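You operate a simulated robot arm through the tools that you are given. There is no shell and no other tool.

The job below is to be done with a simulated two-armed robot. You get a single attempt, and the scene is never put back.

JOB
Find the RIBBED grain in the grey tray and save its picture.
Fine: dimmer at 6, zoom 3; the screen names the surface; one picture only.

Only the result counts: the job must be done as asked and must still hold three seconds after the hand-in. Knocking over, shifting, dropping, spilling or breaking anything else fails it.

ROBOT AND FRAMES
Two 7-joint arms with fingered hands on one trunk that stands fixed in place. Base frame: the origin is at the foot of the trunk, x ahead of it, y to its left, z up. Lengths are in mm, angles in degrees, forces in N, time in s.
The left shoulder is at [60, 177, 975], the right one opposite. Each reaches about 1000 mm from its shoulder. Payload 4 kg a hand.
The TCP of each hand is the grasp point between the finger pads, 37 mm short of the fingertips. In the tool frame z runs along the fingers and y along their closing line. The gripper opens to 124 mm; its body begins 43 mm behind the TCP. The gripper is a hand of 3 fingers: y runs from the thumb to the fingers, the wrist lies at [-15, -108, -202] in the tool frame.
Orientation is that of the tool frame in the base frame, as a unit quaternion [x, y, z, w]. With the fingers straight down and the wrist toward the robot, the tool's x, y and z point along [0, 1, 0], [1, 0, 0] and [0, 0, -1] of the base frame.

CONTROLS
- The arms move only by the tool apply_moves. It takes "left_deltas", "right_deltas" or both (then of equal length, played together; a hand with none holds still); each is a list of rows, each a list of 2 entries, a list of its own where there are three numbers: the shift along the base's x, y, z in units of 250 mm (1.0 is 250 mm), then the turn, a rotation vector about the base's x, y, z in units of 120 degrees (1.0 is 120 degrees). In form: [[[tx, ty, tz], [wx, wy, wz]], ...]. A call has 1 to 20 rows; each row is the pose to reach, as a shift and turn from the pose commanded when the call began. A call with a number of a shift or a turn outside -1 to 1 is refused whole. Each row takes 0.2 s and may step no farther than 50 mm and 8.6 degrees from the row before; otherwise, the whole call is refused. Where a pose cannot be reached the arm comes as near as it can. A force on the tool above 60 N (or 10 N above the force at the start of the call, whichever is more), or a blocked arm, ends the call early, and 0.2 s more pass. In this call time passes only in rows, and 0.2 s behind the last. It gives the time, the measured TCP pose, the force on the tool (base axes), the opening and the grip force at its end, in the units of the frame above (readings bear some noise), with the torque about the TCP (base axes, N m) and any sound that the robot's microphone picked up.
- Cameras (640 x 400 px; columns grow to the right, rows downward): "scene" is now at [40.6, 40.6, 1618.1]; the picture's right is [0.52, -0.85, 0.00], its down [-0.62, -0.38, -0.69] and it looks along [0.59, 0.36, -0.72] (base axes); focal length 306 px, centre (320, 200). "left" rides on the left gripper at [-64, -76, -137] in its tool frame; the picture's right is [-0.84, -0.26, 0.48], its down [0.48, -0.76, 0.43] and it looks along [0.26, 0.60, 0.76] (tool axes); focal length 256 px, centre (320, 200). "right" rides on the right gripper at [64, -76, -137] in its tool frame; the picture's right is [-0.84, 0.26, -0.48], its down [-0.48, -0.76, 0.43] and it looks along [-0.25, 0.60, 0.76] (tool axes); focal length 256 px, centre (320, 200). There is no depth. A picture from a camera that has moved, and an enlarged one, comes with that camera's place and axes in the base frame and with its lens.
- grab_frame(camera): a new picture of that camera. It takes no simulated time.
- slide_trunk(by): slides the trunk up (or, below 0, down) by that many mm; the arms and the scene camera ride with it, the base frame stays. It gives what a move gives, with no picture.
- finger_targets(index, middle, thumb_bend, thumb_turn, hand): sets how far each is bent, from 0 (flat) to 1 (curled in); at 0.3 the hand is open as for a grip, at 0.7 the pads meet at the TCP. One left out holds its place. A second passes; each finger stops where it meets its share of the squeeze, and holds until it gets a number again. It is the only way to open and close the hand. It gives what a move gives, with no picture; readings hold the bend of each and the force on the fingers (four entries, about 0 where the hand has none), thumb and palm. thumb_turn goes from beside the hand (0) to across from the fingers (1), as for a grip.
- aim_head(pan, tilt): turns the head with the scene camera to pan (to the left, within 86 degrees either way) and tilt (down, from -29 to 69), counted from straight ahead of the robot. It gives what a move gives.
- zoom(camera, box): a new picture of the part [left, top, right, bottom] of that camera's present view, enlarged. It takes no simulated time.
- hand_in(): hands the job in; it is judged then, once.

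Nothing tells you positions but the pictures and the camera data. Unless the task says otherwise, let go and move clear before handing in.

The tools are called by a JSON object that holds its "api" and its "payload". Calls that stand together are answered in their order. apply_moves: Moves the arms, as the interface text tells. Its arguments: {"type":"object","properties":{"left_deltas":{"type":"array","items":{"type":"array"}},"right_deltas":{"type":"array","items":{"type":"array"}}},"required":[]} The other tools are called the same way: slide_trunk (by) moves the trunk up or down; finger_targets (index, middle, thumb_bend, thumb_turn, hand) moves the fingers one by one; aim_head (pan, tilt) turns the head that bears the scene camera; grab_frame (camera) takes a picture; zoom (camera, box) takes an enlarged picture of a part of a camera's view; hand_in () hands the job in.

At the start:

```text
time: 0.0
left_position: [330.9, 475.2, 1312.5]
left_tcp_rot: [0.707, 0.707, 0.0, 0.0]
left_ft_force: [0.3, -0.2, -0.2]
left_moment: [0.02, 0.0, 0.03]
left_opening: 123.7
left_grasp_force: 0.1
left_shape: jaw
left_bend: [0.3, 0.3, 0.3, 0.98]
left_finger forces: [0.1, 0.1, 0.0, 0.1, 0.1, 0.0]
right_position: [520.6, 5.8, 1368.2]
right_tcp_rot: [0.707, 0.707, 0.0, -0.001]
right_ft_force: [-0.2, -0.9, 0.2]
right_moment: [-0.04, -0.01, 0.04]
right_opening: 123.6
right_grasp_force: 0.2
right_shape: jaw
right_bend: [0.3, 0.3, 0.3, 0.98]
right_finger forces: [0.0, 0.0, 0.1, 0.1, 0.0, 0.0]
trunk travel left (down, up): [-500.0, 90.0]
head pan, tilt (commanded): [31.5, 46.2]
```

scene: 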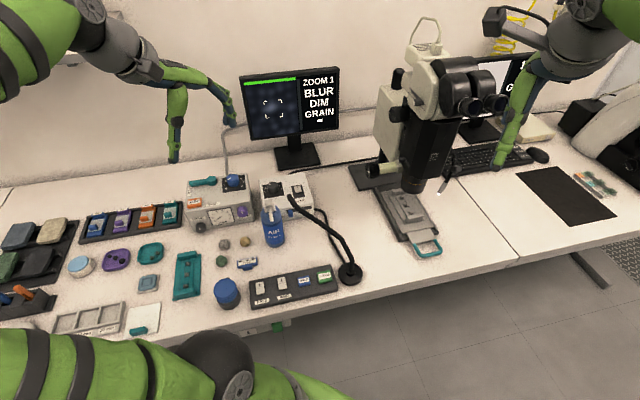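
right: 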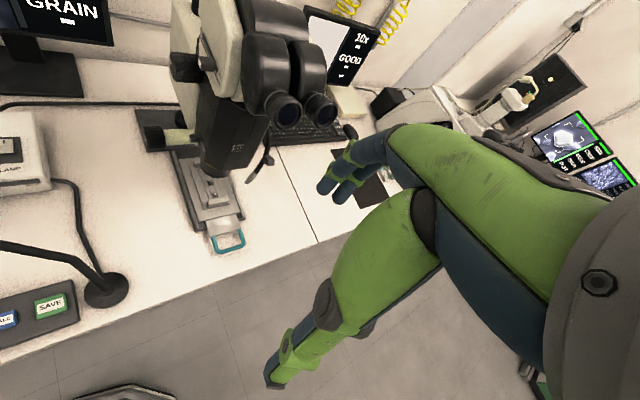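
left: 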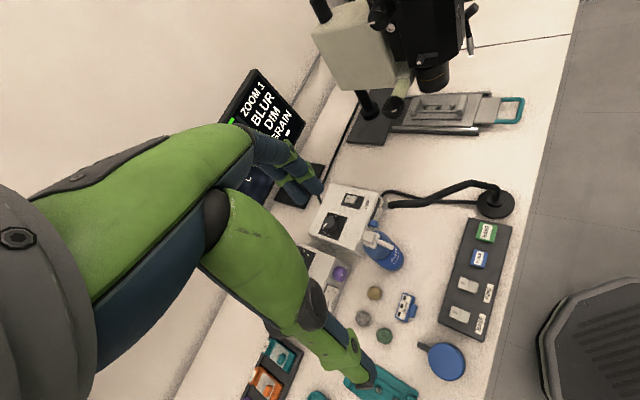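

I see a bench with a stereo microscope with a stage and tray, a monitor showing "ZOOM 1 BLUR DIM GRAIN --", lamp boxes with knobs, and a key pad with a SAVE button. I'll look closer at the parts before moving anything.

{"api": "zoom", "payload": {"camera": "scene", "box": [160, 160, 360, 320]}}

{"api": "zoom", "payload": {"camera": "scene", "box": [340, 20, 540, 280]}}

{"api": "zoom", "payload": {"camera": "scene", "box": [0, 180, 220, 340]}}

{"api": "zoom", "payload": {"camera": "scene", "box": [230, 50, 350, 150]}}

{"api": "zoom", "payload": {"camera": "scene", "box": [480, 40, 640, 240]}}

```text
2.50 times, centred on (260, 240) of scene
camera zoom: at [40.6, 40.6, 1618.1], right [0.52, -0.85, 0.0], down [-0.62, -0.38, -0.69], along [0.59, 0.36, -0.72], focal length 765 px, centre (470, 100)
```

zoom: 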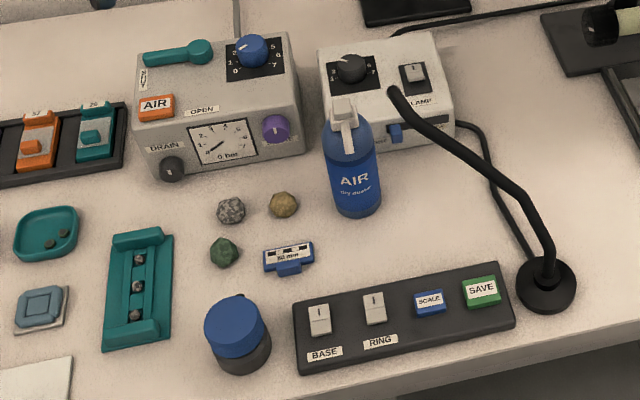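

```text
1.54 times, centred on (440, 150) of scene
camera zoom: at [40.6, 40.6, 1618.1], right [0.52, -0.85, 0.0], down [-0.62, -0.38, -0.69], along [0.59, 0.36, -0.72], focal length 471 px, centre (135, 277)
```

zoom: 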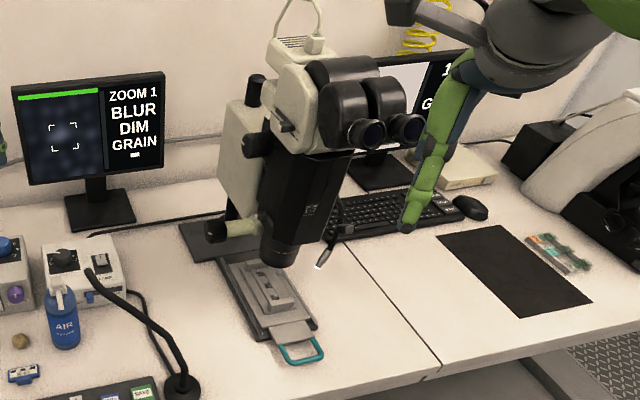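

```text
2.50 times, centred on (110, 260) of scene
camera zoom: at [40.6, 40.6, 1618.1], right [0.52, -0.85, 0.0], down [-0.62, -0.38, -0.69], along [0.59, 0.36, -0.72], focal length 765 px, centre (845, 50)
```

zoom: 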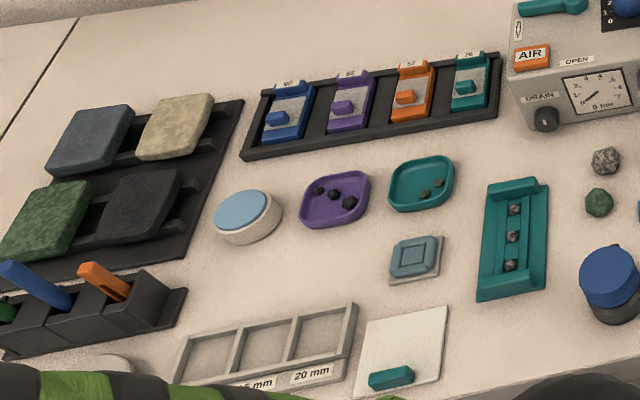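

```text
4.00 times, centred on (290, 100) of scene
camera zoom: at [40.6, 40.6, 1618.1], right [0.52, -0.85, 0.0], down [-0.62, -0.38, -0.69], along [0.59, 0.36, -0.72], focal length 1224 px, centre (440, 600)
```

zoom: 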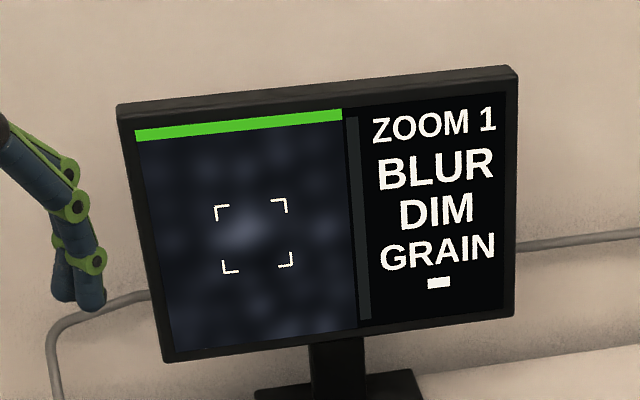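

```text
2.00 times, centred on (560, 140) of scene
camera zoom: at [40.6, 40.6, 1618.1], right [0.52, -0.85, 0.0], down [-0.62, -0.38, -0.69], along [0.59, 0.36, -0.72], focal length 612 px, centre (-160, 320)
```

zoom: 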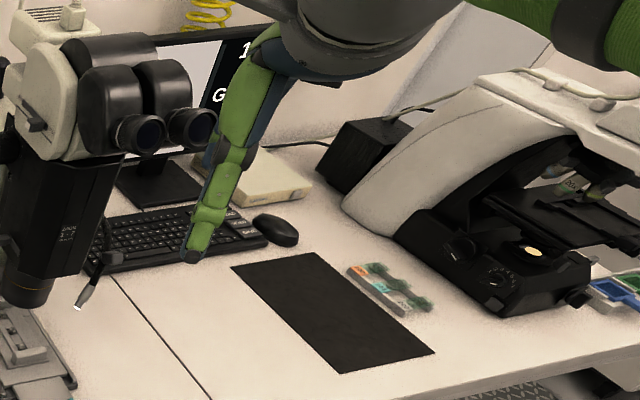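

The bench holds many items; the stereo microscope shows blur/dim/zoom 1. I'll look around with the head to find every station and the grey tray.

{"api": "aim_head", "payload": {"pan": 0, "tilt": 45}}

{"api": "grab_frame", "payload": {"camera": "scene"}}

{"api": "aim_head", "payload": {"pan": -40, "tilt": 40}}

{"api": "grab_frame", "payload": {"camera": "scene"}}

{"api": "aim_head", "payload": {"pan": 70, "tilt": 45}}

{"api": "grab_frame", "payload": {"camera": "scene"}}

```text
time: 1.0
left_position: [331.8, 475.2, 1312.1]
left_tcp_rot: [0.707, 0.707, 0.0, 0.0]
left_ft_force: [-0.7, 0.5, -0.8]
left_moment: [-0.02, -0.03, -0.01]
left_opening: 123.8
left_grasp_force: 0.0
left_shape: jaw
left_bend: [0.3, 0.3, 0.3, 0.98]
left_finger forces: [0.0, 0.0, 0.1, 0.0, 0.0, 0.0]
right_position: [520.9, 5.2, 1368.4]
right_tcp_rot: [0.707, 0.707, 0.001, 0.0]
right_ft_force: [0.7, -0.1, 0.1]
right_moment: [-0.01, 0.03, -0.01]
right_opening: 123.5
right_grasp_force: 0.1
right_shape: jaw
right_bend: [0.3, 0.3, 0.3, 0.98]
right_finger forces: [0.1, 0.0, 0.0, 0.0, 0.0, 0.1]
trunk travel left (down, up): [-500.0, 90.0]
head pan, tilt (commanded): [0.0, 45.0]
```

```text
taken
camera scene: at [53.5, -1.2, 1619.8], right [0.0, -1.0, 0.0], down [-0.71, 0.0, -0.71], along [0.71, 0.0, -0.71], focal length 306 px, centre (320, 200)
```

scene: 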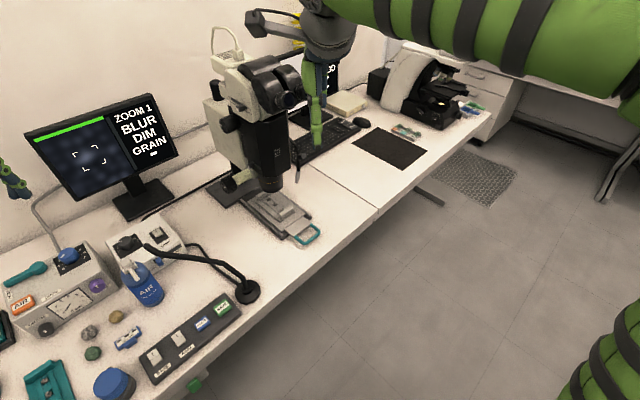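

```text
time: 2.0
left_position: [331.0, 475.9, 1313.6]
left_tcp_rot: [0.707, 0.707, 0.0, 0.0]
left_ft_force: [-0.2, -0.7, -0.5]
left_moment: [0.02, -0.02, -0.03]
left_opening: 123.5
left_grasp_force: 0.1
left_shape: jaw
left_bend: [0.3, 0.3, 0.3, 0.98]
left_finger forces: [0.0, 0.0, 0.0, 0.0, 0.0, 0.1]
right_position: [518.6, 4.8, 1368.2]
right_tcp_rot: [0.707, 0.707, 0.0, 0.0]
right_ft_force: [0.4, -1.0, 1.1]
right_moment: [-0.02, -0.02, -0.01]
right_opening: 123.7
right_grasp_force: 0.1
right_shape: jaw
right_bend: [0.3, 0.3, 0.3, 0.98]
right_finger forces: [0.0, 0.0, 0.0, 0.0, 0.1, 0.0]
trunk travel left (down, up): [-500.0, 90.0]
head pan, tilt (commanded): [-40.0, 40.0]
```

```text
taken
camera scene: at [37.3, -55.9, 1627.1], right [-0.64, -0.77, 0.0], down [-0.49, 0.41, -0.77], along [0.59, -0.49, -0.64], focal length 306 px, centre (320, 200)
```

scene: 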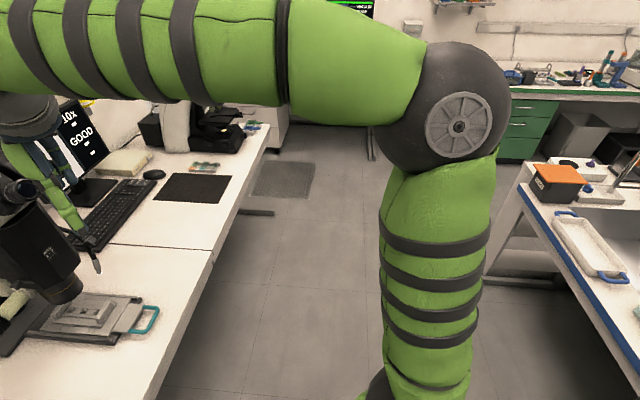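

```text
time: 3.9
left_position: [330.2, 475.1, 1313.5]
left_tcp_rot: [0.707, 0.708, 0.0, 0.0]
left_ft_force: [0.4, -0.2, -0.1]
left_moment: [0.01, 0.0, 0.0]
left_opening: 123.6
left_grasp_force: 0.0
left_shape: jaw
left_bend: [0.3, 0.3, 0.3, 0.98]
left_finger forces: [0.0, 0.1, 0.1, 0.0, 0.0, 0.1]
right_position: [521.1, 4.8, 1367.5]
right_tcp_rot: [0.707, 0.707, 0.0, 0.0]
right_ft_force: [0.5, -0.6, 0.1]
right_moment: [0.03, -0.05, 0.0]
right_opening: 123.5
right_grasp_force: 0.2
right_shape: jaw
right_bend: [0.3, 0.3, 0.3, 0.98]
right_finger forces: [0.0, 0.1, 0.1, 0.1, 0.0, 0.0]
trunk travel left (down, up): [-500.0, 90.0]
head pan, tilt (commanded): [70.0, 45.0]
```

```text
taken
camera scene: at [0.0, 75.1, 1619.8], right [0.94, -0.34, 0.0], down [-0.24, -0.66, -0.71], along [0.24, 0.66, -0.71], focal length 306 px, centre (320, 200)
```

scene: 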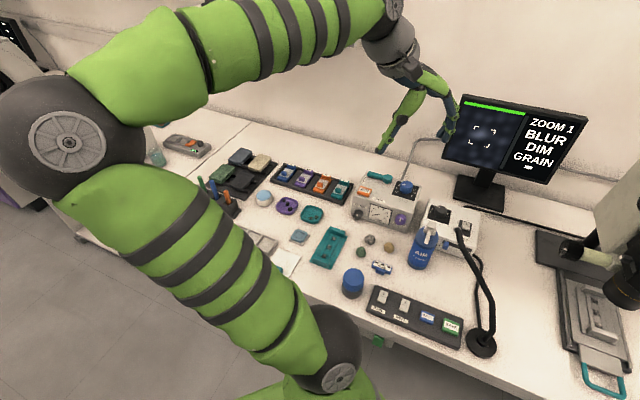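

The bench runs diagonally with the stereo microscope roughly ahead. I'll aim at the microscope and lamp box for closer views.

{"api": "aim_head", "payload": {"pan": 12, "tilt": 40}}

{"api": "zoom", "payload": {"camera": "scene", "box": [200, 60, 400, 260]}}

{"api": "grab_frame", "payload": {"camera": "scene"}}

```text
time: 5.2
left_position: [331.9, 475.3, 1311.9]
left_tcp_rot: [0.707, 0.707, 0.0, 0.0]
left_ft_force: [0.6, -0.3, 0.1]
left_moment: [-0.01, -0.03, -0.02]
left_opening: 123.6
left_grasp_force: 0.0
left_shape: jaw
left_bend: [0.3, 0.3, 0.3, 0.98]
left_finger forces: [0.0, 0.0, 0.0, 0.1, 0.1, 0.0]
right_position: [519.7, 4.9, 1368.3]
right_tcp_rot: [0.707, 0.708, -0.001, 0.0]
right_ft_force: [0.6, -0.6, -0.5]
right_moment: [0.04, -0.01, -0.04]
right_opening: 123.6
right_grasp_force: 0.1
right_shape: jaw
right_bend: [0.3, 0.3, 0.3, 0.98]
right_finger forces: [0.1, 0.1, 0.0, 0.0, 0.0, 0.1]
trunk travel left (down, up): [-500.0, 90.0]
head pan, tilt (commanded): [12.0, 40.0]
```

```text
2.00 times, centred on (300, 160) of scene
camera zoom: at [55.3, 16.4, 1627.1], right [0.21, -0.98, 0.0], down [-0.63, -0.13, -0.77], along [0.75, 0.16, -0.64], focal length 612 px, centre (360, 280)
```

zoom: 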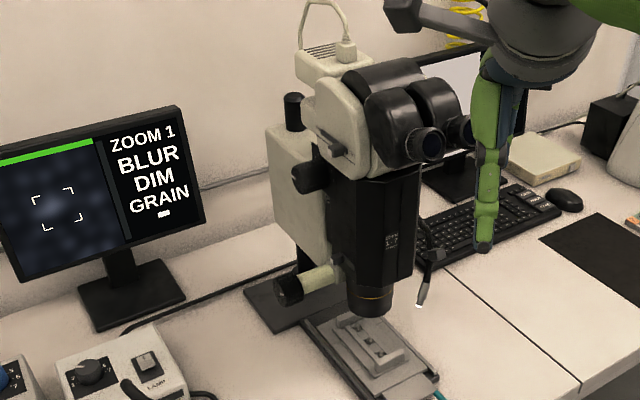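

```text
taken
camera scene: at [55.3, 16.4, 1627.1], right [0.21, -0.98, 0.0], down [-0.63, -0.13, -0.77], along [0.75, 0.16, -0.64], focal length 306 px, centre (320, 200)
```

scene: 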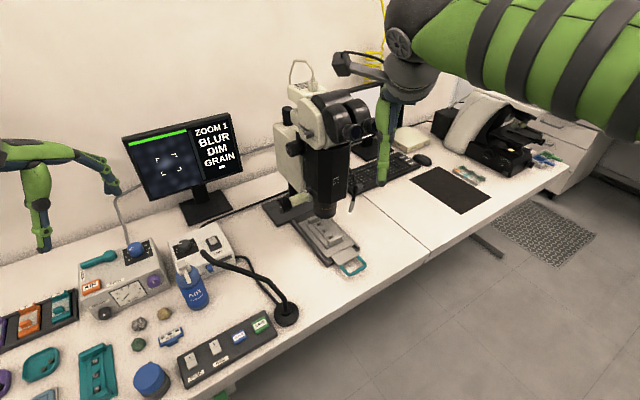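

{"api": "zoom", "payload": {"camera": "scene", "box": [270, 190, 380, 290]}}

{"api": "zoom", "payload": {"camera": "scene", "box": [250, 50, 400, 200]}}

{"api": "zoom", "payload": {"camera": "scene", "box": [60, 220, 300, 390]}}

{"api": "zoom", "payload": {"camera": "scene", "box": [400, 80, 580, 220]}}

{"api": "zoom", "payload": {"camera": "right", "box": [120, 100, 280, 280]}}

{"api": "zoom", "payload": {"camera": "left", "box": [300, 0, 560, 180]}}

```text
4.00 times, centred on (325, 240) of scene
camera zoom: at [55.3, 16.4, 1627.1], right [0.21, -0.98, 0.0], down [-0.63, -0.13, -0.77], along [0.75, 0.16, -0.64], focal length 1224 px, centre (300, 40)
```

zoom: 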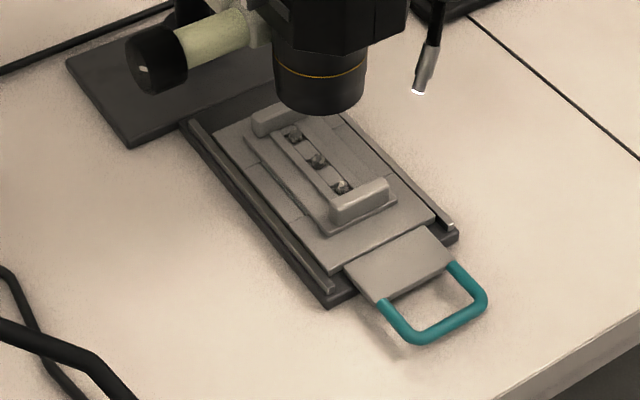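

```text
2.67 times, centred on (325, 125) of scene
camera zoom: at [55.3, 16.4, 1627.1], right [0.21, -0.98, 0.0], down [-0.63, -0.13, -0.77], along [0.75, 0.16, -0.64], focal length 816 px, centre (307, 400)
```

zoom: 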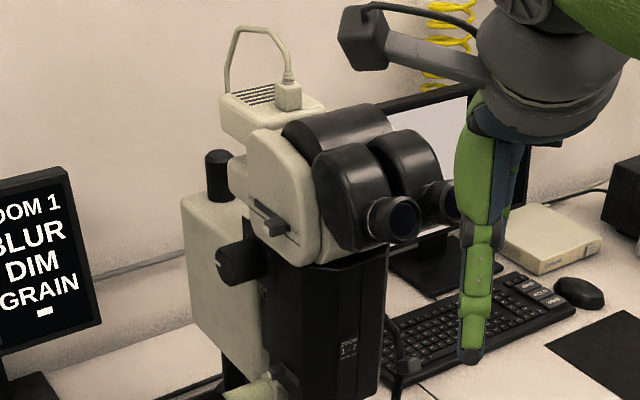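

```text
2.35 times, centred on (180, 305) of scene
camera zoom: at [55.3, 16.4, 1627.1], right [0.21, -0.98, 0.0], down [-0.63, -0.13, -0.77], along [0.75, 0.16, -0.64], focal length 720 px, centre (649, -47)
```

zoom: 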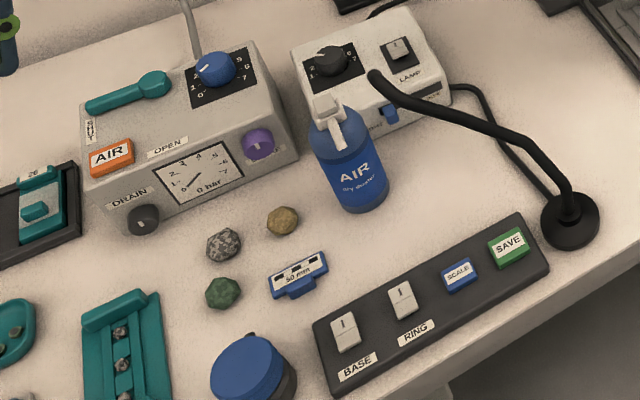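

```text
2.86 times, centred on (490, 150) of scene
camera zoom: at [55.3, 16.4, 1627.1], right [0.21, -0.98, 0.0], down [-0.63, -0.13, -0.77], along [0.75, 0.16, -0.64], focal length 874 px, centre (-166, 343)
```

zoom: 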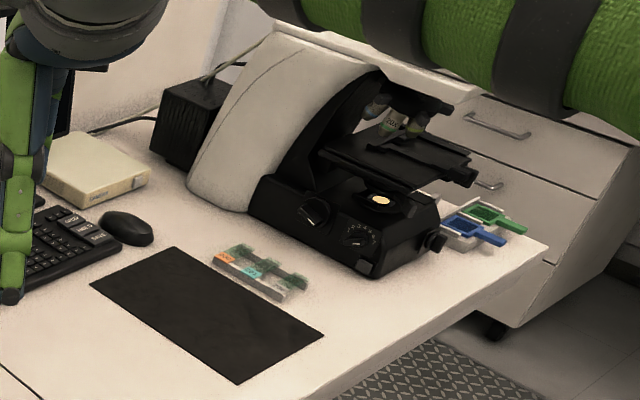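

```text
2.22 times, centred on (200, 190) of right
camera zoom: at [444.7, 68.6, 1505.1], right [0.26, -0.84, 0.48], down [-0.76, -0.48, -0.43], along [0.6, -0.25, -0.76], focal length 569 px, centre (587, 222)
```

zoom: 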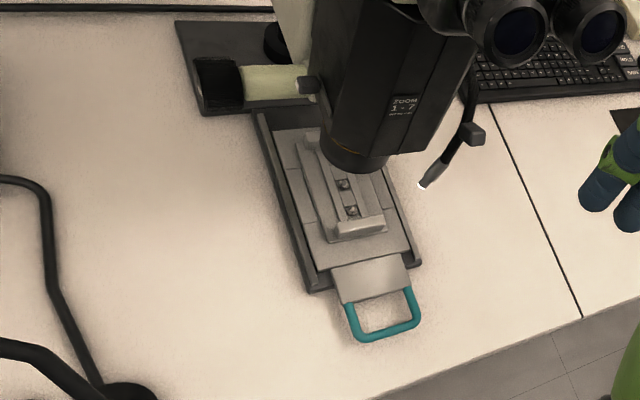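

```text
2.22 times, centred on (430, 90) of left
camera zoom: at [256.5, 411.9, 1448.5], right [-0.26, -0.84, -0.48], down [-0.76, 0.48, -0.43], along [0.6, 0.26, -0.76], focal length 569 px, centre (76, 444)
```

zoom: 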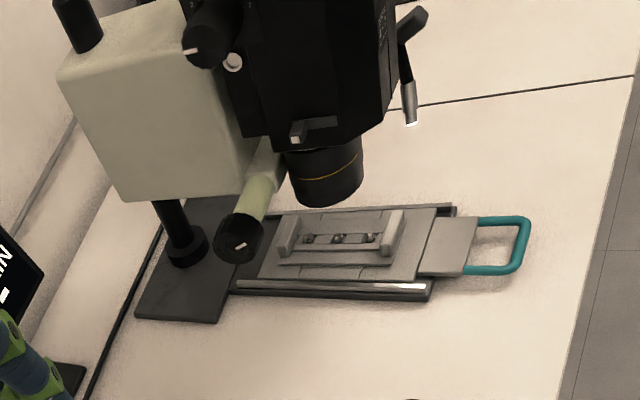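

The bench lies at about 45° with the stage handle at about (705, 27, 780), the lamp dimmer at about (656, 624, 825), SAVE at about (456, 277, 782), and two knobs on the microscope's left side. I'll bring the left hand camera closer to inspect the microscope's knobs.

{"api": "apply_moves", "payload": {"left_deltas": [[[0.1, 0.03, -0.04], [0, 0, -0.0695]], [[0.2, 0.06, -0.08], [0, 0, -0.139]], [[0.3, 0.09, -0.12], [0, 0, -0.2085]], [[0.4, 0.12, -0.16], [0, 0, -0.278]], [[0.5, 0.15, -0.2], [0, 0, -0.3475]], [[0.6, 0.18, -0.24], [0, 0, -0.417]]]}}

{"api": "grab_frame", "payload": {"camera": "left"}}

{"api": "grab_frame", "payload": {"camera": "scene"}}

```text
time: 6.6
left_position: [482.0, 520.6, 1251.0]
left_tcp_rot: [0.94, 0.342, 0.0, 0.0]
left_ft_force: [0.2, 0.7, -0.8]
left_moment: [0.01, 0.05, -0.01]
left_opening: 123.6
left_grasp_force: 0.0
left_shape: jaw
left_bend: [0.3, 0.3, 0.3, 0.98]
left_finger forces: [0.1, 0.0, 0.1, 0.0, 0.0, 0.0]
right_position: [521.2, 6.0, 1368.6]
right_tcp_rot: [0.707, 0.707, -0.001, -0.001]
right_ft_force: [0.5, 0.6, -0.6]
right_moment: [-0.01, -0.01, 0.0]
right_opening: 123.7
right_grasp_force: 0.1
right_shape: jaw
right_bend: [0.3, 0.3, 0.3, 0.98]
right_finger forces: [0.0, 0.1, 0.0, 0.1, 0.0, 0.0]
trunk travel left (down, up): [-500.0, 90.0]
head pan, tilt (commanded): [12.0, 40.0]
```

```text
taken
camera left: at [386.3, 539.2, 1387.4], right [-0.81, -0.34, -0.48], down [-0.12, 0.89, -0.43], along [0.58, -0.29, -0.76], focal length 256 px, centre (320, 200)
```

left: 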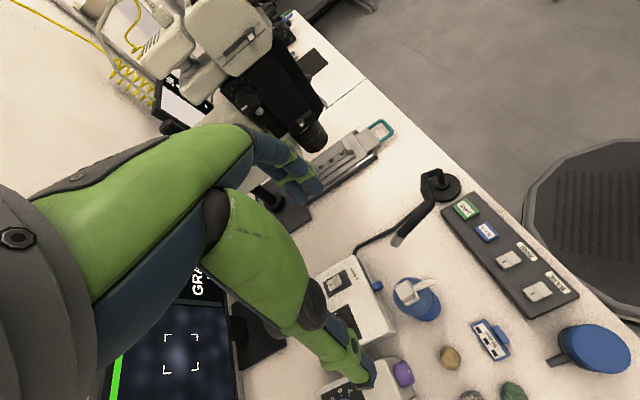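

```text
taken
camera scene: at [56.9, 16.7, 1627.0], right [0.21, -0.98, 0.0], down [-0.63, -0.13, -0.77], along [0.75, 0.16, -0.64], focal length 306 px, centre (320, 200)
```

scene: 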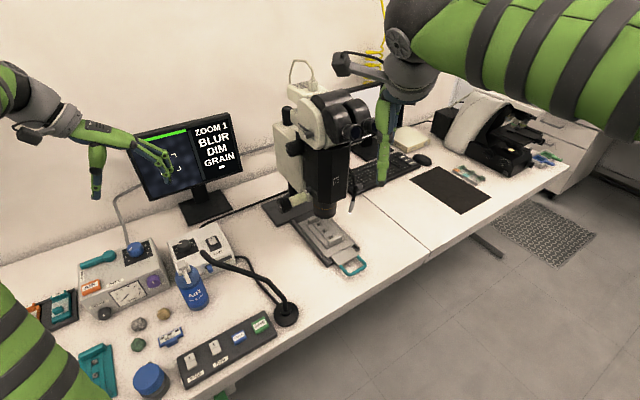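

The left hand camera now shows the microscope's left side and the control pad. I'll enlarge those parts.

{"api": "zoom", "payload": {"camera": "left", "box": [160, 0, 400, 220]}}

{"api": "zoom", "payload": {"camera": "left", "box": [300, 160, 600, 400]}}

{"api": "zoom", "payload": {"camera": "scene", "box": [160, 215, 240, 275]}}

{"api": "zoom", "payload": {"camera": "scene", "box": [260, 60, 380, 140]}}

```text
1.82 times, centred on (280, 110) of left
camera zoom: at [386.3, 539.2, 1387.4], right [-0.81, -0.34, -0.48], down [-0.12, 0.89, -0.43], along [0.58, -0.29, -0.76], focal length 465 px, centre (393, 364)
```

zoom: 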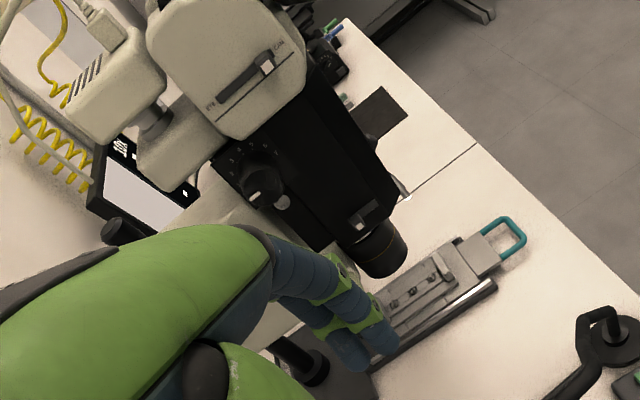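

```text
1.67 times, centred on (450, 280) of left
camera zoom: at [386.3, 539.2, 1387.4], right [-0.81, -0.34, -0.48], down [-0.12, 0.89, -0.43], along [0.58, -0.29, -0.76], focal length 427 px, centre (103, 67)
```

zoom: 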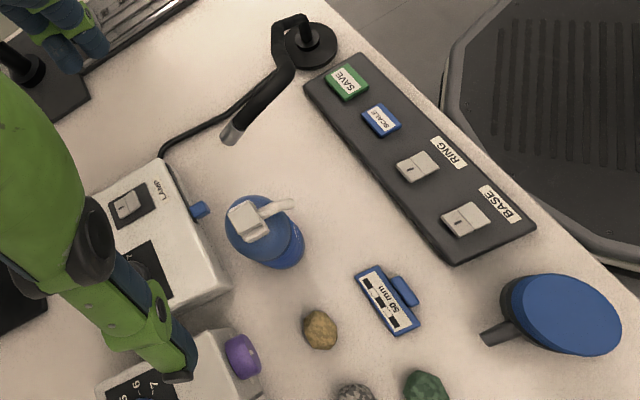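

```text
6.67 times, centred on (200, 245) of scene
camera zoom: at [56.9, 16.7, 1627.0], right [0.21, -0.98, 0.0], down [-0.63, -0.13, -0.77], along [0.75, 0.16, -0.64], focal length 2040 px, centre (1120, -100)
```

zoom: 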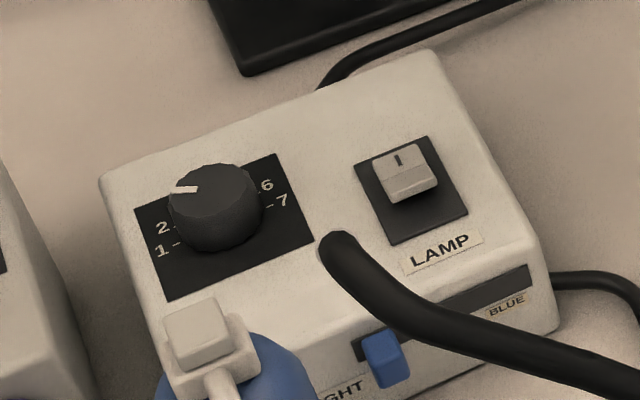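

```text
5.00 times, centred on (320, 100) of scene
camera zoom: at [56.9, 16.7, 1627.0], right [0.21, -0.98, 0.0], down [-0.63, -0.13, -0.77], along [0.75, 0.16, -0.64], focal length 1530 px, centre (320, 700)
```

zoom: 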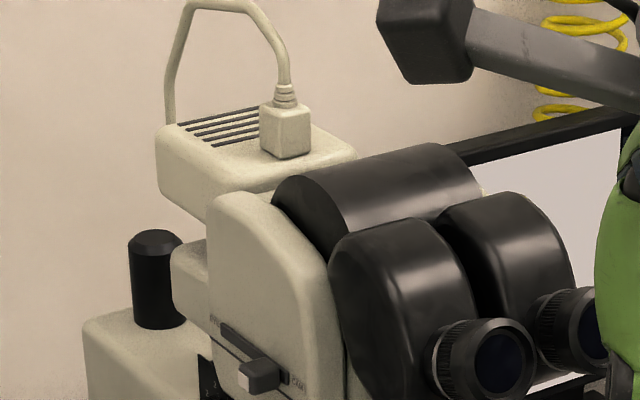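

The zoom renders fine detail, so I'll read the key parts with tight scene zooms: dimmer, zoom dial, focus knob, pad switches and the grains.

{"api": "zoom", "payload": {"camera": "scene", "box": [268, 130, 308, 160]}}

{"api": "zoom", "payload": {"camera": "scene", "box": [265, 190, 325, 235]}}

{"api": "zoom", "payload": {"camera": "scene", "box": [300, 205, 350, 245]}}

{"api": "zoom", "payload": {"camera": "scene", "box": [175, 310, 285, 390]}}

{"api": "zoom", "payload": {"camera": "scene", "box": [330, 150, 380, 220]}}

{"api": "zoom", "payload": {"camera": "left", "box": [210, 60, 340, 160]}}

```text
13.33 times, centred on (288, 145) of scene
camera zoom: at [56.9, 16.7, 1627.0], right [0.21, -0.98, 0.0], down [-0.63, -0.13, -0.77], along [0.75, 0.16, -0.64], focal length 4081 px, centre (747, 933)
```

zoom: 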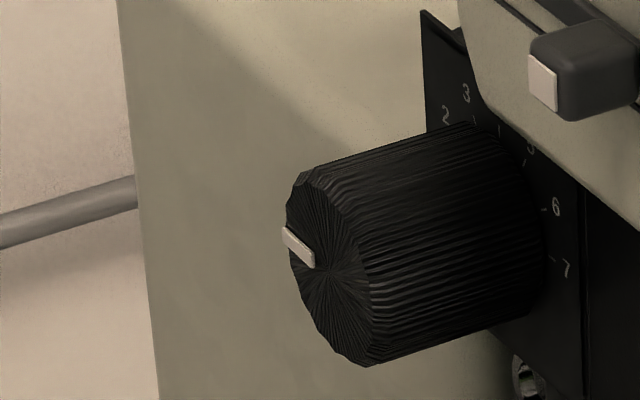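

```text
8.89 times, centred on (295, 212) of scene
camera zoom: at [56.9, 16.7, 1627.0], right [0.21, -0.98, 0.0], down [-0.63, -0.13, -0.77], along [0.75, 0.16, -0.64], focal length 2721 px, centre (542, 89)
```

zoom: 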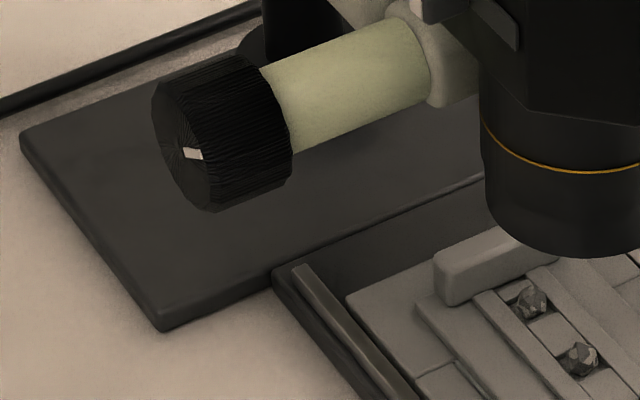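

```text
10.00 times, centred on (325, 225) of scene
camera zoom: at [56.9, 16.7, 1627.0], right [0.21, -0.98, 0.0], down [-0.63, -0.13, -0.77], along [0.75, 0.16, -0.64], focal length 3061 px, centre (270, -50)
```

zoom: 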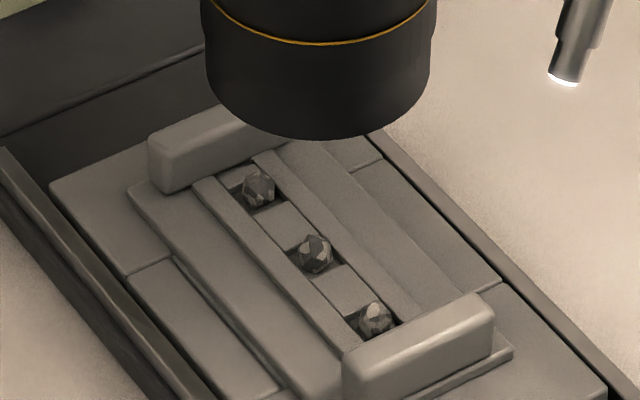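

```text
5.00 times, centred on (230, 350) of scene
camera zoom: at [56.9, 16.7, 1627.0], right [0.21, -0.98, 0.0], down [-0.63, -0.13, -0.77], along [0.75, 0.16, -0.64], focal length 1530 px, centre (770, -550)
```

zoom: 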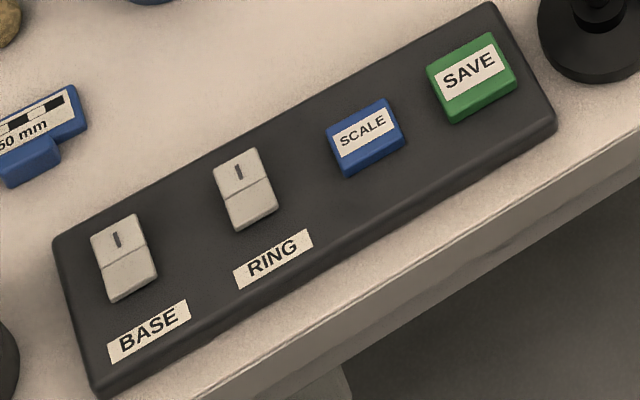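

```text
5.71 times, centred on (355, 185) of scene
camera zoom: at [56.9, 16.7, 1627.0], right [0.21, -0.98, 0.0], down [-0.63, -0.13, -0.77], along [0.75, 0.16, -0.64], focal length 1749 px, centre (120, 286)
```

zoom: 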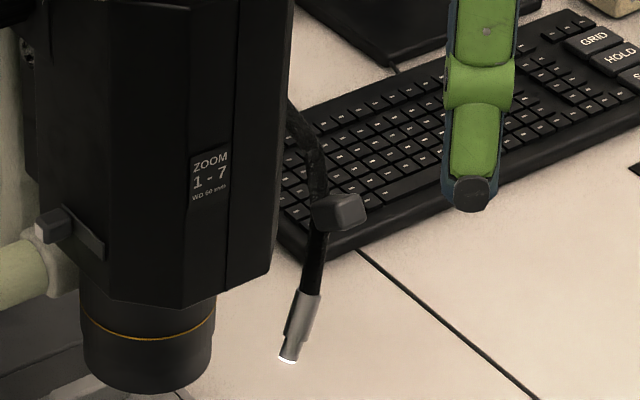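

```text
4.00 times, centred on (275, 110) of left
camera zoom: at [386.3, 539.2, 1387.4], right [-0.81, -0.34, -0.48], down [-0.12, 0.89, -0.43], along [0.58, -0.29, -0.76], focal length 1024 px, centre (500, 560)
```

zoom: 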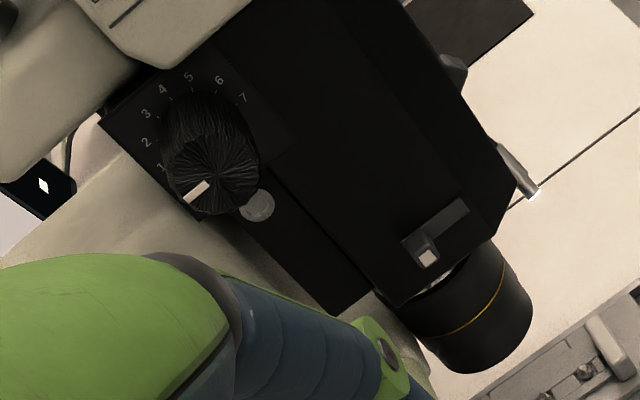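

The dimmer pointer sits near 3, the zoom dial is at 1, and the three grains lie in the grey tray on the stage. I'll bring the left hand above the dimmer knob, staying high over the air bottle and gooseneck.

{"api": "apply_moves", "payload": {"left_deltas": [[[0.0592, 0.034, -0.0], [0, 0, 0.0667]], [[0.1184, 0.068, -0.02], [0, 0, 0.1334]], [[0.1776, 0.102, -0.08], [0, 0, 0.2]], [[0.2368, 0.136, -0.16], [0, 0, 0.2667]], [[0.296, 0.17, -0.24], [0, 0, 0.3333]], [[0.3552, 0.204, -0.32], [0, 0, 0.4]], [[0.4144, 0.238, -0.4], [0, 0, 0.4667]], [[0.4736, 0.272, -0.48], [0, 0, 0.5333]], [[0.5328, 0.306, -0.58], [0, 0, 0.6]], [[0.592, 0.34, -0.684], [0, 0, 0.6667]]]}}

{"api": "grab_frame", "payload": {"camera": "left"}}

{"api": "grab_frame", "payload": {"camera": "scene"}}

```text
time: 8.8
left_position: [629.5, 608.0, 1082.2]
left_tcp_rot: [0.5, 0.866, 0.0, 0.0]
left_ft_force: [0.2, 0.6, -0.2]
left_moment: [0.03, 0.02, 0.0]
left_opening: 123.4
left_grasp_force: 0.1
left_shape: jaw
left_bend: [0.3, 0.3, 0.3, 0.98]
left_finger forces: [0.1, 0.0, 0.0, 0.0, 0.0, 0.0]
right_position: [521.4, 3.9, 1368.0]
right_tcp_rot: [0.707, 0.707, 0.0, 0.0]
right_ft_force: [-0.6, 0.7, -1.4]
right_moment: [-0.03, 0.01, -0.02]
right_opening: 123.5
right_grasp_force: 0.1
right_shape: jaw
right_bend: [0.3, 0.3, 0.3, 0.98]
right_finger forces: [0.0, 0.0, 0.0, 0.0, 0.0, 0.1]
trunk travel left (down, up): [-500.0, 90.0]
head pan, tilt (commanded): [12.0, 40.0]
```

```text
taken
camera left: at [596.9, 514.8, 1216.8], right [0.2, -0.85, -0.48], down [-0.9, 0.04, -0.44], along [0.39, 0.52, -0.76], focal length 256 px, centre (320, 200)
```

left: 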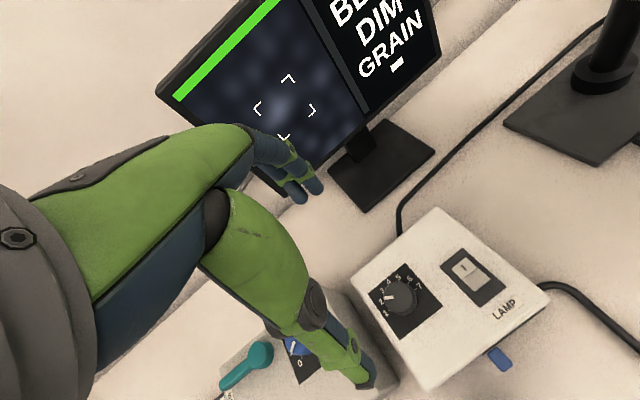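

```text
taken
camera scene: at [56.5, 16.3, 1627.1], right [0.21, -0.98, 0.0], down [-0.63, -0.13, -0.77], along [0.75, 0.16, -0.64], focal length 306 px, centre (320, 200)
```

scene: 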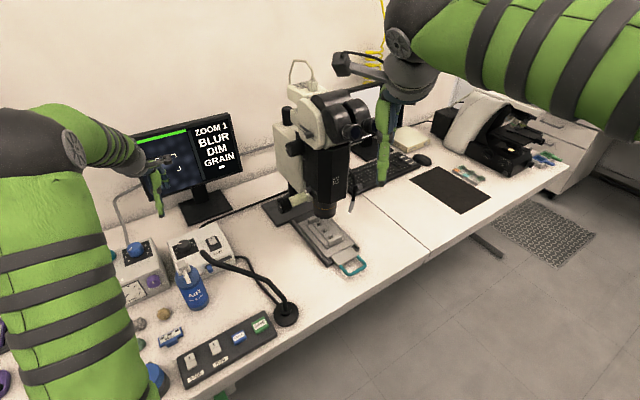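

The left camera now looks down on the lamp box with dial 1–7. I'll zoom on the dial to read and locate it.

{"api": "zoom", "payload": {"camera": "left", "box": [340, 230, 500, 350]}}

{"api": "zoom", "payload": {"camera": "left", "box": [440, 230, 560, 380]}}

{"api": "zoom", "payload": {"camera": "scene", "box": [160, 215, 240, 275]}}

```text
3.33 times, centred on (420, 290) of left
camera zoom: at [596.9, 514.8, 1216.8], right [0.2, -0.85, -0.48], down [-0.9, 0.04, -0.44], along [0.39, 0.52, -0.76], focal length 853 px, centre (-13, -100)
```

zoom: 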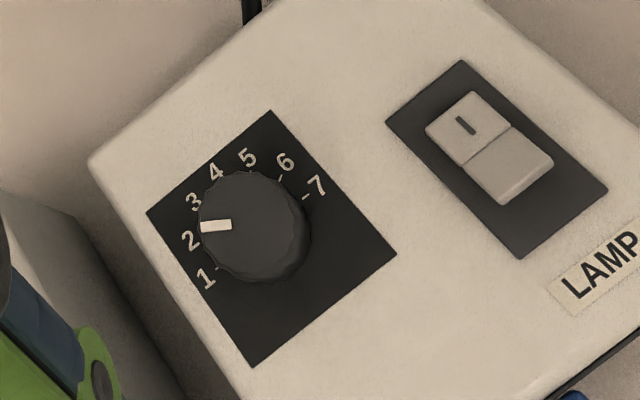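

```text
2.67 times, centred on (500, 305) of left
camera zoom: at [596.9, 514.8, 1216.8], right [0.2, -0.85, -0.48], down [-0.9, 0.04, -0.44], along [0.39, 0.52, -0.76], focal length 683 px, centre (-160, -80)
```

zoom: 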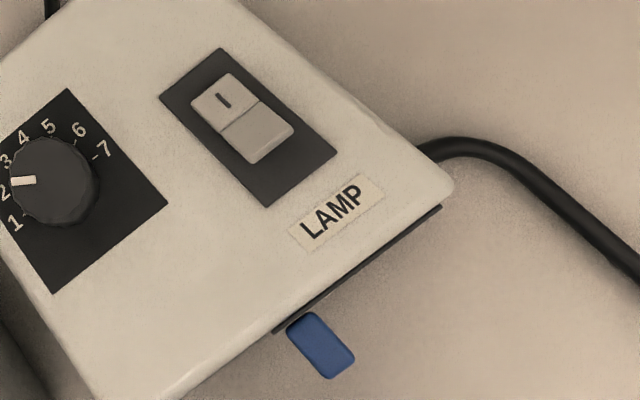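

```text
6.67 times, centred on (200, 245) of scene
camera zoom: at [56.5, 16.3, 1627.1], right [0.21, -0.98, 0.0], down [-0.63, -0.13, -0.77], along [0.75, 0.16, -0.64], focal length 2040 px, centre (1120, -100)
```

zoom: 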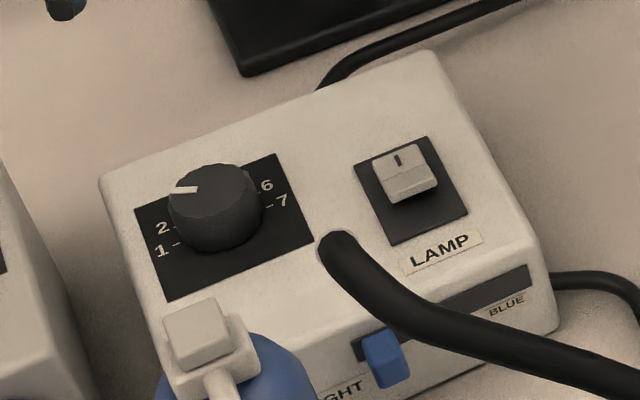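

The dimmer knob's top is at about (634, 609, 857), 42 mm wide, pointing at 2; the marks are 30° apart so 6 needs 120° clockwise. I'll test how the fingers look when partly closed before going down.

{"api": "finger_targets", "payload": {"hand": "left", "index": 0.5, "middle": 0.5, "thumb_bend": 0.5, "thumb_turn": 1}}

{"api": "grab_frame", "payload": {"camera": "left"}}

{"api": "zoom", "payload": {"camera": "scene", "box": [80, 110, 220, 230]}}

{"api": "zoom", "payload": {"camera": "right", "box": [250, 90, 450, 250]}}

```text
time: 9.8
left_position: [629.5, 608.1, 1081.8]
left_tcp_rot: [0.5, 0.866, 0.0, 0.0]
left_ft_force: [-0.3, -0.2, 0.4]
left_moment: [0.02, -0.03, -0.01]
left_opening: 62.4
left_grasp_force: 0.1
left_shape: fingers
left_bend: [0.5, 0.5, 0.5, 1.0]
left_finger forces: [0.0, 0.1, 0.1, 0.1, 0.1, 0.0]
right_position: [520.5, 3.4, 1368.8]
right_tcp_rot: [0.707, 0.707, 0.0, 0.0]
right_ft_force: [0.0, -0.4, 0.1]
right_moment: [0.0, -0.03, -0.02]
right_opening: 123.8
right_grasp_force: 0.0
right_shape: jaw
right_bend: [0.3, 0.3, 0.3, 0.98]
right_finger forces: [0.1, 0.0, 0.0, 0.1, 0.0, 0.0]
trunk travel left (down, up): [-500.0, 90.0]
head pan, tilt (commanded): [12.0, 40.0]
```

```text
taken
camera left: at [595.9, 514.4, 1217.3], right [0.2, -0.85, -0.48], down [-0.9, 0.04, -0.43], along [0.39, 0.52, -0.76], focal length 256 px, centre (320, 200)
```

left: 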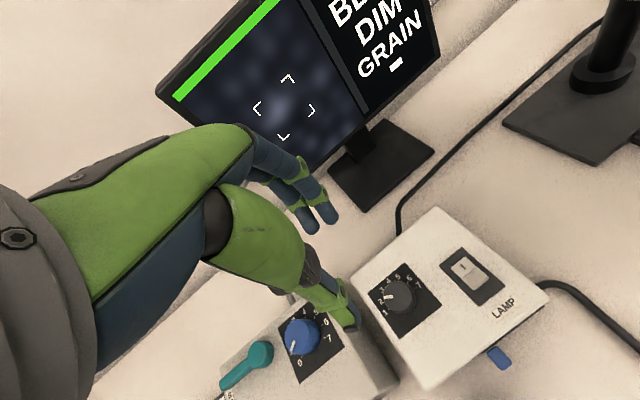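

```text
3.33 times, centred on (150, 170) of scene
camera zoom: at [55.4, 16.4, 1627.1], right [0.21, -0.98, 0.0], down [-0.63, -0.13, -0.77], along [0.75, 0.16, -0.64], focal length 1020 px, centre (887, 300)
```

zoom: 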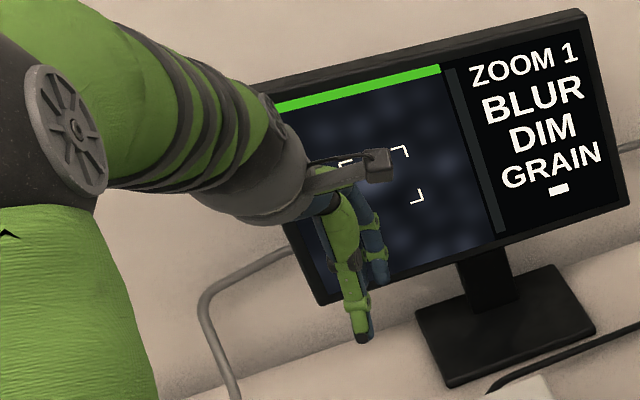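

```text
2.50 times, centred on (350, 170) of right
camera zoom: at [444.8, 68.5, 1505.1], right [0.26, -0.84, 0.48], down [-0.76, -0.48, -0.43], along [0.6, -0.26, -0.76], focal length 640 px, centre (245, 275)
```

zoom: 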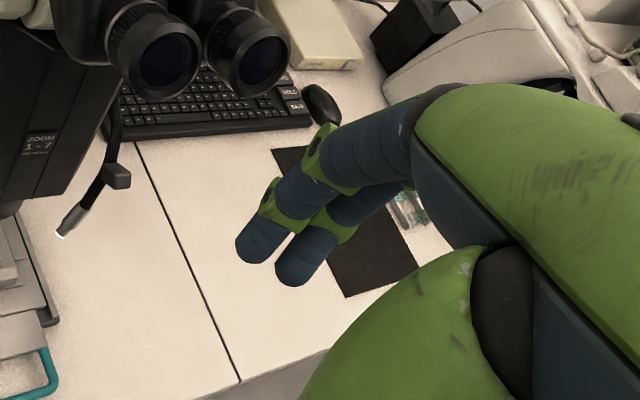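

The fingers close about symmetrically around the grasp point. I'll lower the left hand to about 950 mm above the dimmer with a medium opening and check alignment.

{"api": "apply_moves", "payload": {"left_deltas": [[[0.005, 0.0, -0.13], [0, 0, 0]], [[0.01, 0.0, -0.26], [0, 0, 0]], [[0.016, 0.0, -0.39], [0, 0, 0]], [[0.018, 0.0, -0.5], [0, 0, 0]]]}}

{"api": "finger_targets", "payload": {"hand": "left", "index": 0.4, "middle": 0.4, "thumb_bend": 0.4}}

{"api": "grab_frame", "payload": {"camera": "left"}}

{"api": "grab_frame", "payload": {"camera": "scene"}}

```text
time: 10.8
left_position: [633.4, 605.8, 955.0]
left_tcp_rot: [0.5, 0.866, 0.001, 0.0]
left_ft_force: [0.2, 0.0, -0.3]
left_moment: [-0.03, 0.01, 0.03]
left_opening: 62.3
left_grasp_force: 0.1
left_shape: fingers
left_bend: [0.5, 0.5, 0.5, 1.0]
left_finger forces: [0.0, 0.0, 0.1, 0.1, 0.1, 0.1]
right_position: [519.4, 4.6, 1369.3]
right_tcp_rot: [0.706, 0.708, 0.0, 0.0]
right_ft_force: [-0.9, 0.3, 0.7]
right_moment: [0.01, -0.01, -0.02]
right_opening: 123.7
right_grasp_force: 0.1
right_shape: jaw
right_bend: [0.3, 0.3, 0.3, 0.98]
right_finger forces: [0.1, 0.1, 0.0, 0.0, 0.0, 0.1]
trunk travel left (down, up): [-500.0, 90.0]
head pan, tilt (commanded): [12.0, 40.0]
```

```text
time: 11.8
left_position: [633.4, 603.6, 955.4]
left_tcp_rot: [0.5, 0.866, 0.0, 0.0]
left_ft_force: [0.7, -0.5, -0.2]
left_moment: [0.04, -0.02, -0.03]
left_opening: 92.9
left_grasp_force: 0.0
left_shape: fingers
left_bend: [0.4, 0.4, 0.4, 0.99]
left_finger forces: [0.0, 0.1, 0.0, 0.0, 0.0, 0.1]
right_position: [520.1, 5.2, 1368.1]
right_tcp_rot: [0.707, 0.707, -0.001, 0.0]
right_ft_force: [0.9, 0.9, 0.1]
right_moment: [0.02, -0.01, 0.01]
right_opening: 123.9
right_grasp_force: 0.1
right_shape: jaw
right_bend: [0.3, 0.3, 0.3, 0.98]
right_finger forces: [0.1, 0.0, 0.1, 0.0, 0.0, 0.0]
trunk travel left (down, up): [-500.0, 90.0]
head pan, tilt (commanded): [12.0, 40.0]
```

```text
taken
camera left: at [600.8, 512.4, 1091.3], right [0.2, -0.85, -0.48], down [-0.9, 0.04, -0.43], along [0.39, 0.52, -0.76], focal length 256 px, centre (320, 200)
```

left: 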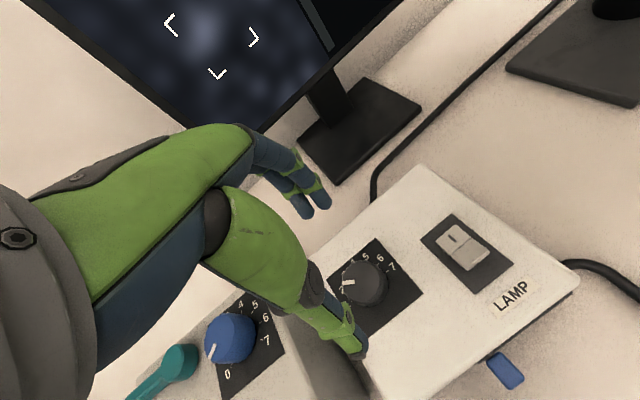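

```text
taken
camera scene: at [55.4, 16.4, 1627.1], right [0.21, -0.98, 0.0], down [-0.63, -0.13, -0.77], along [0.75, 0.16, -0.64], focal length 306 px, centre (320, 200)
```

scene: 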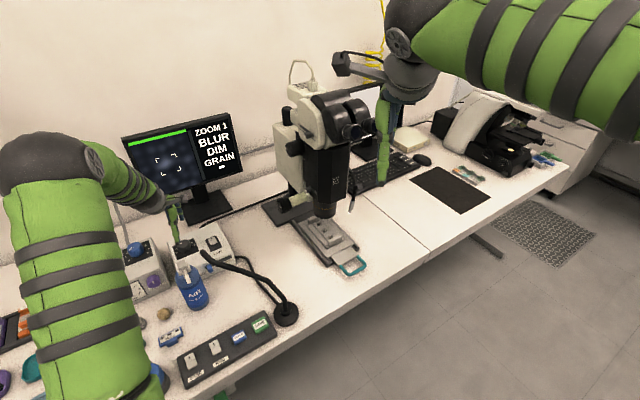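

The knob appears almost exactly under the grasp point. I'll zoom to measure the remaining offset.

{"api": "zoom", "payload": {"camera": "left", "box": [290, 220, 450, 340]}}

{"api": "zoom", "payload": {"camera": "scene", "box": [140, 190, 240, 270]}}

```text
3.33 times, centred on (370, 280) of left
camera zoom: at [600.8, 512.4, 1091.3], right [0.2, -0.85, -0.48], down [-0.9, 0.04, -0.43], along [0.39, 0.52, -0.76], focal length 853 px, centre (153, -67)
```

zoom: 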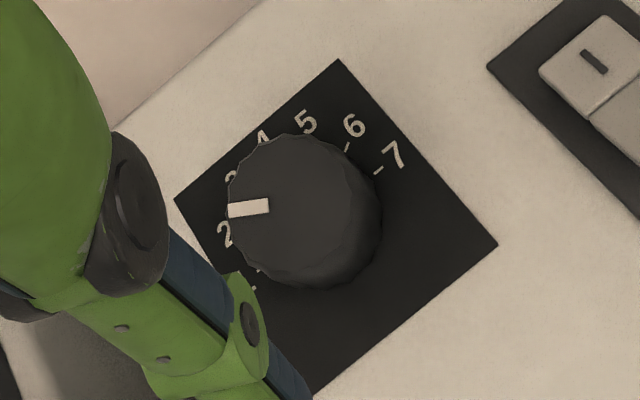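

```text
5.00 times, centred on (190, 230) of scene
camera zoom: at [55.4, 16.4, 1627.1], right [0.21, -0.98, 0.0], down [-0.63, -0.13, -0.77], along [0.75, 0.16, -0.64], focal length 1530 px, centre (970, 50)
```

zoom: 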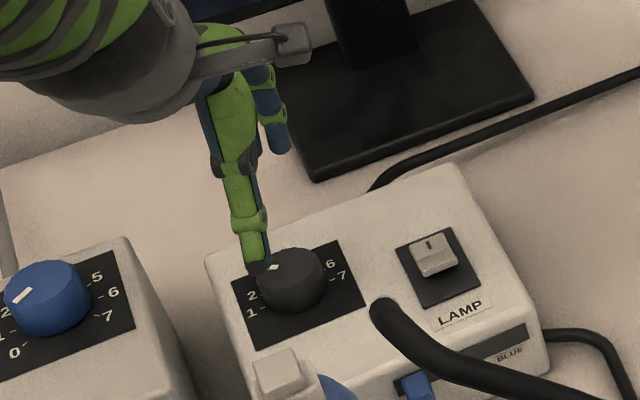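

The knob sits about 2 mm closer to the robot than the grasp axis. I'll correct that and lower the hand until the fingertips flank the knob.

{"api": "apply_moves", "payload": {"left_deltas": [[[-0.008, -0.004, -0.08], [0, 0, 0]], [[-0.008, -0.004, -0.16], [0, 0, 0]], [[-0.008, -0.004, -0.24], [0, 0, 0]], [[-0.008, -0.004, -0.29], [0, 0, 0]], [[-0.008, -0.004, -0.316], [0, 0, 0]]]}}

{"api": "grab_frame", "payload": {"camera": "left"}}

{"api": "zoom", "payload": {"camera": "scene", "box": [140, 190, 240, 270]}}

```text
time: 13.0
left_position: [630.9, 603.1, 875.9]
left_tcp_rot: [0.5, 0.866, 0.0, 0.0]
left_ft_force: [0.7, 0.4, -0.1]
left_moment: [0.02, 0.01, -0.01]
left_opening: 92.7
left_grasp_force: 0.0
left_shape: fingers
left_bend: [0.4, 0.4, 0.4, 0.99]
left_finger forces: [0.1, 0.1, 0.1, 0.1, 0.0, 0.1]
right_position: [520.4, 4.3, 1369.1]
right_tcp_rot: [0.707, 0.707, -0.001, 0.0]
right_ft_force: [0.8, -0.3, 0.6]
right_moment: [0.0, 0.01, 0.01]
right_opening: 123.6
right_grasp_force: 0.0
right_shape: jaw
right_bend: [0.3, 0.3, 0.3, 0.98]
right_finger forces: [0.1, 0.1, 0.1, 0.1, 0.1, 0.0]
trunk travel left (down, up): [-500.0, 90.0]
head pan, tilt (commanded): [12.0, 40.0]
```

```text
taken
camera left: at [599.0, 510.9, 1012.6], right [0.2, -0.85, -0.48], down [-0.9, 0.04, -0.43], along [0.39, 0.52, -0.76], focal length 256 px, centre (320, 200)
```

left: 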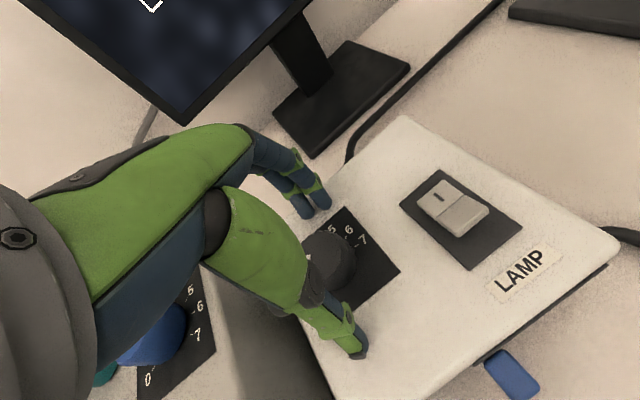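

```text
5.00 times, centred on (190, 230) of scene
camera zoom: at [55.5, 16.5, 1627.1], right [0.21, -0.98, 0.0], down [-0.63, -0.13, -0.77], along [0.75, 0.16, -0.64], focal length 1530 px, centre (970, 50)
```

zoom: 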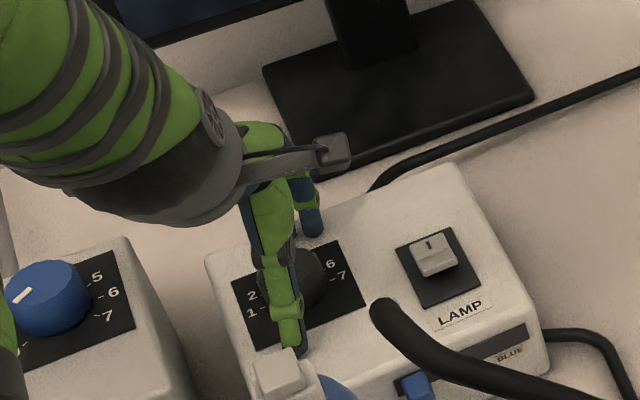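

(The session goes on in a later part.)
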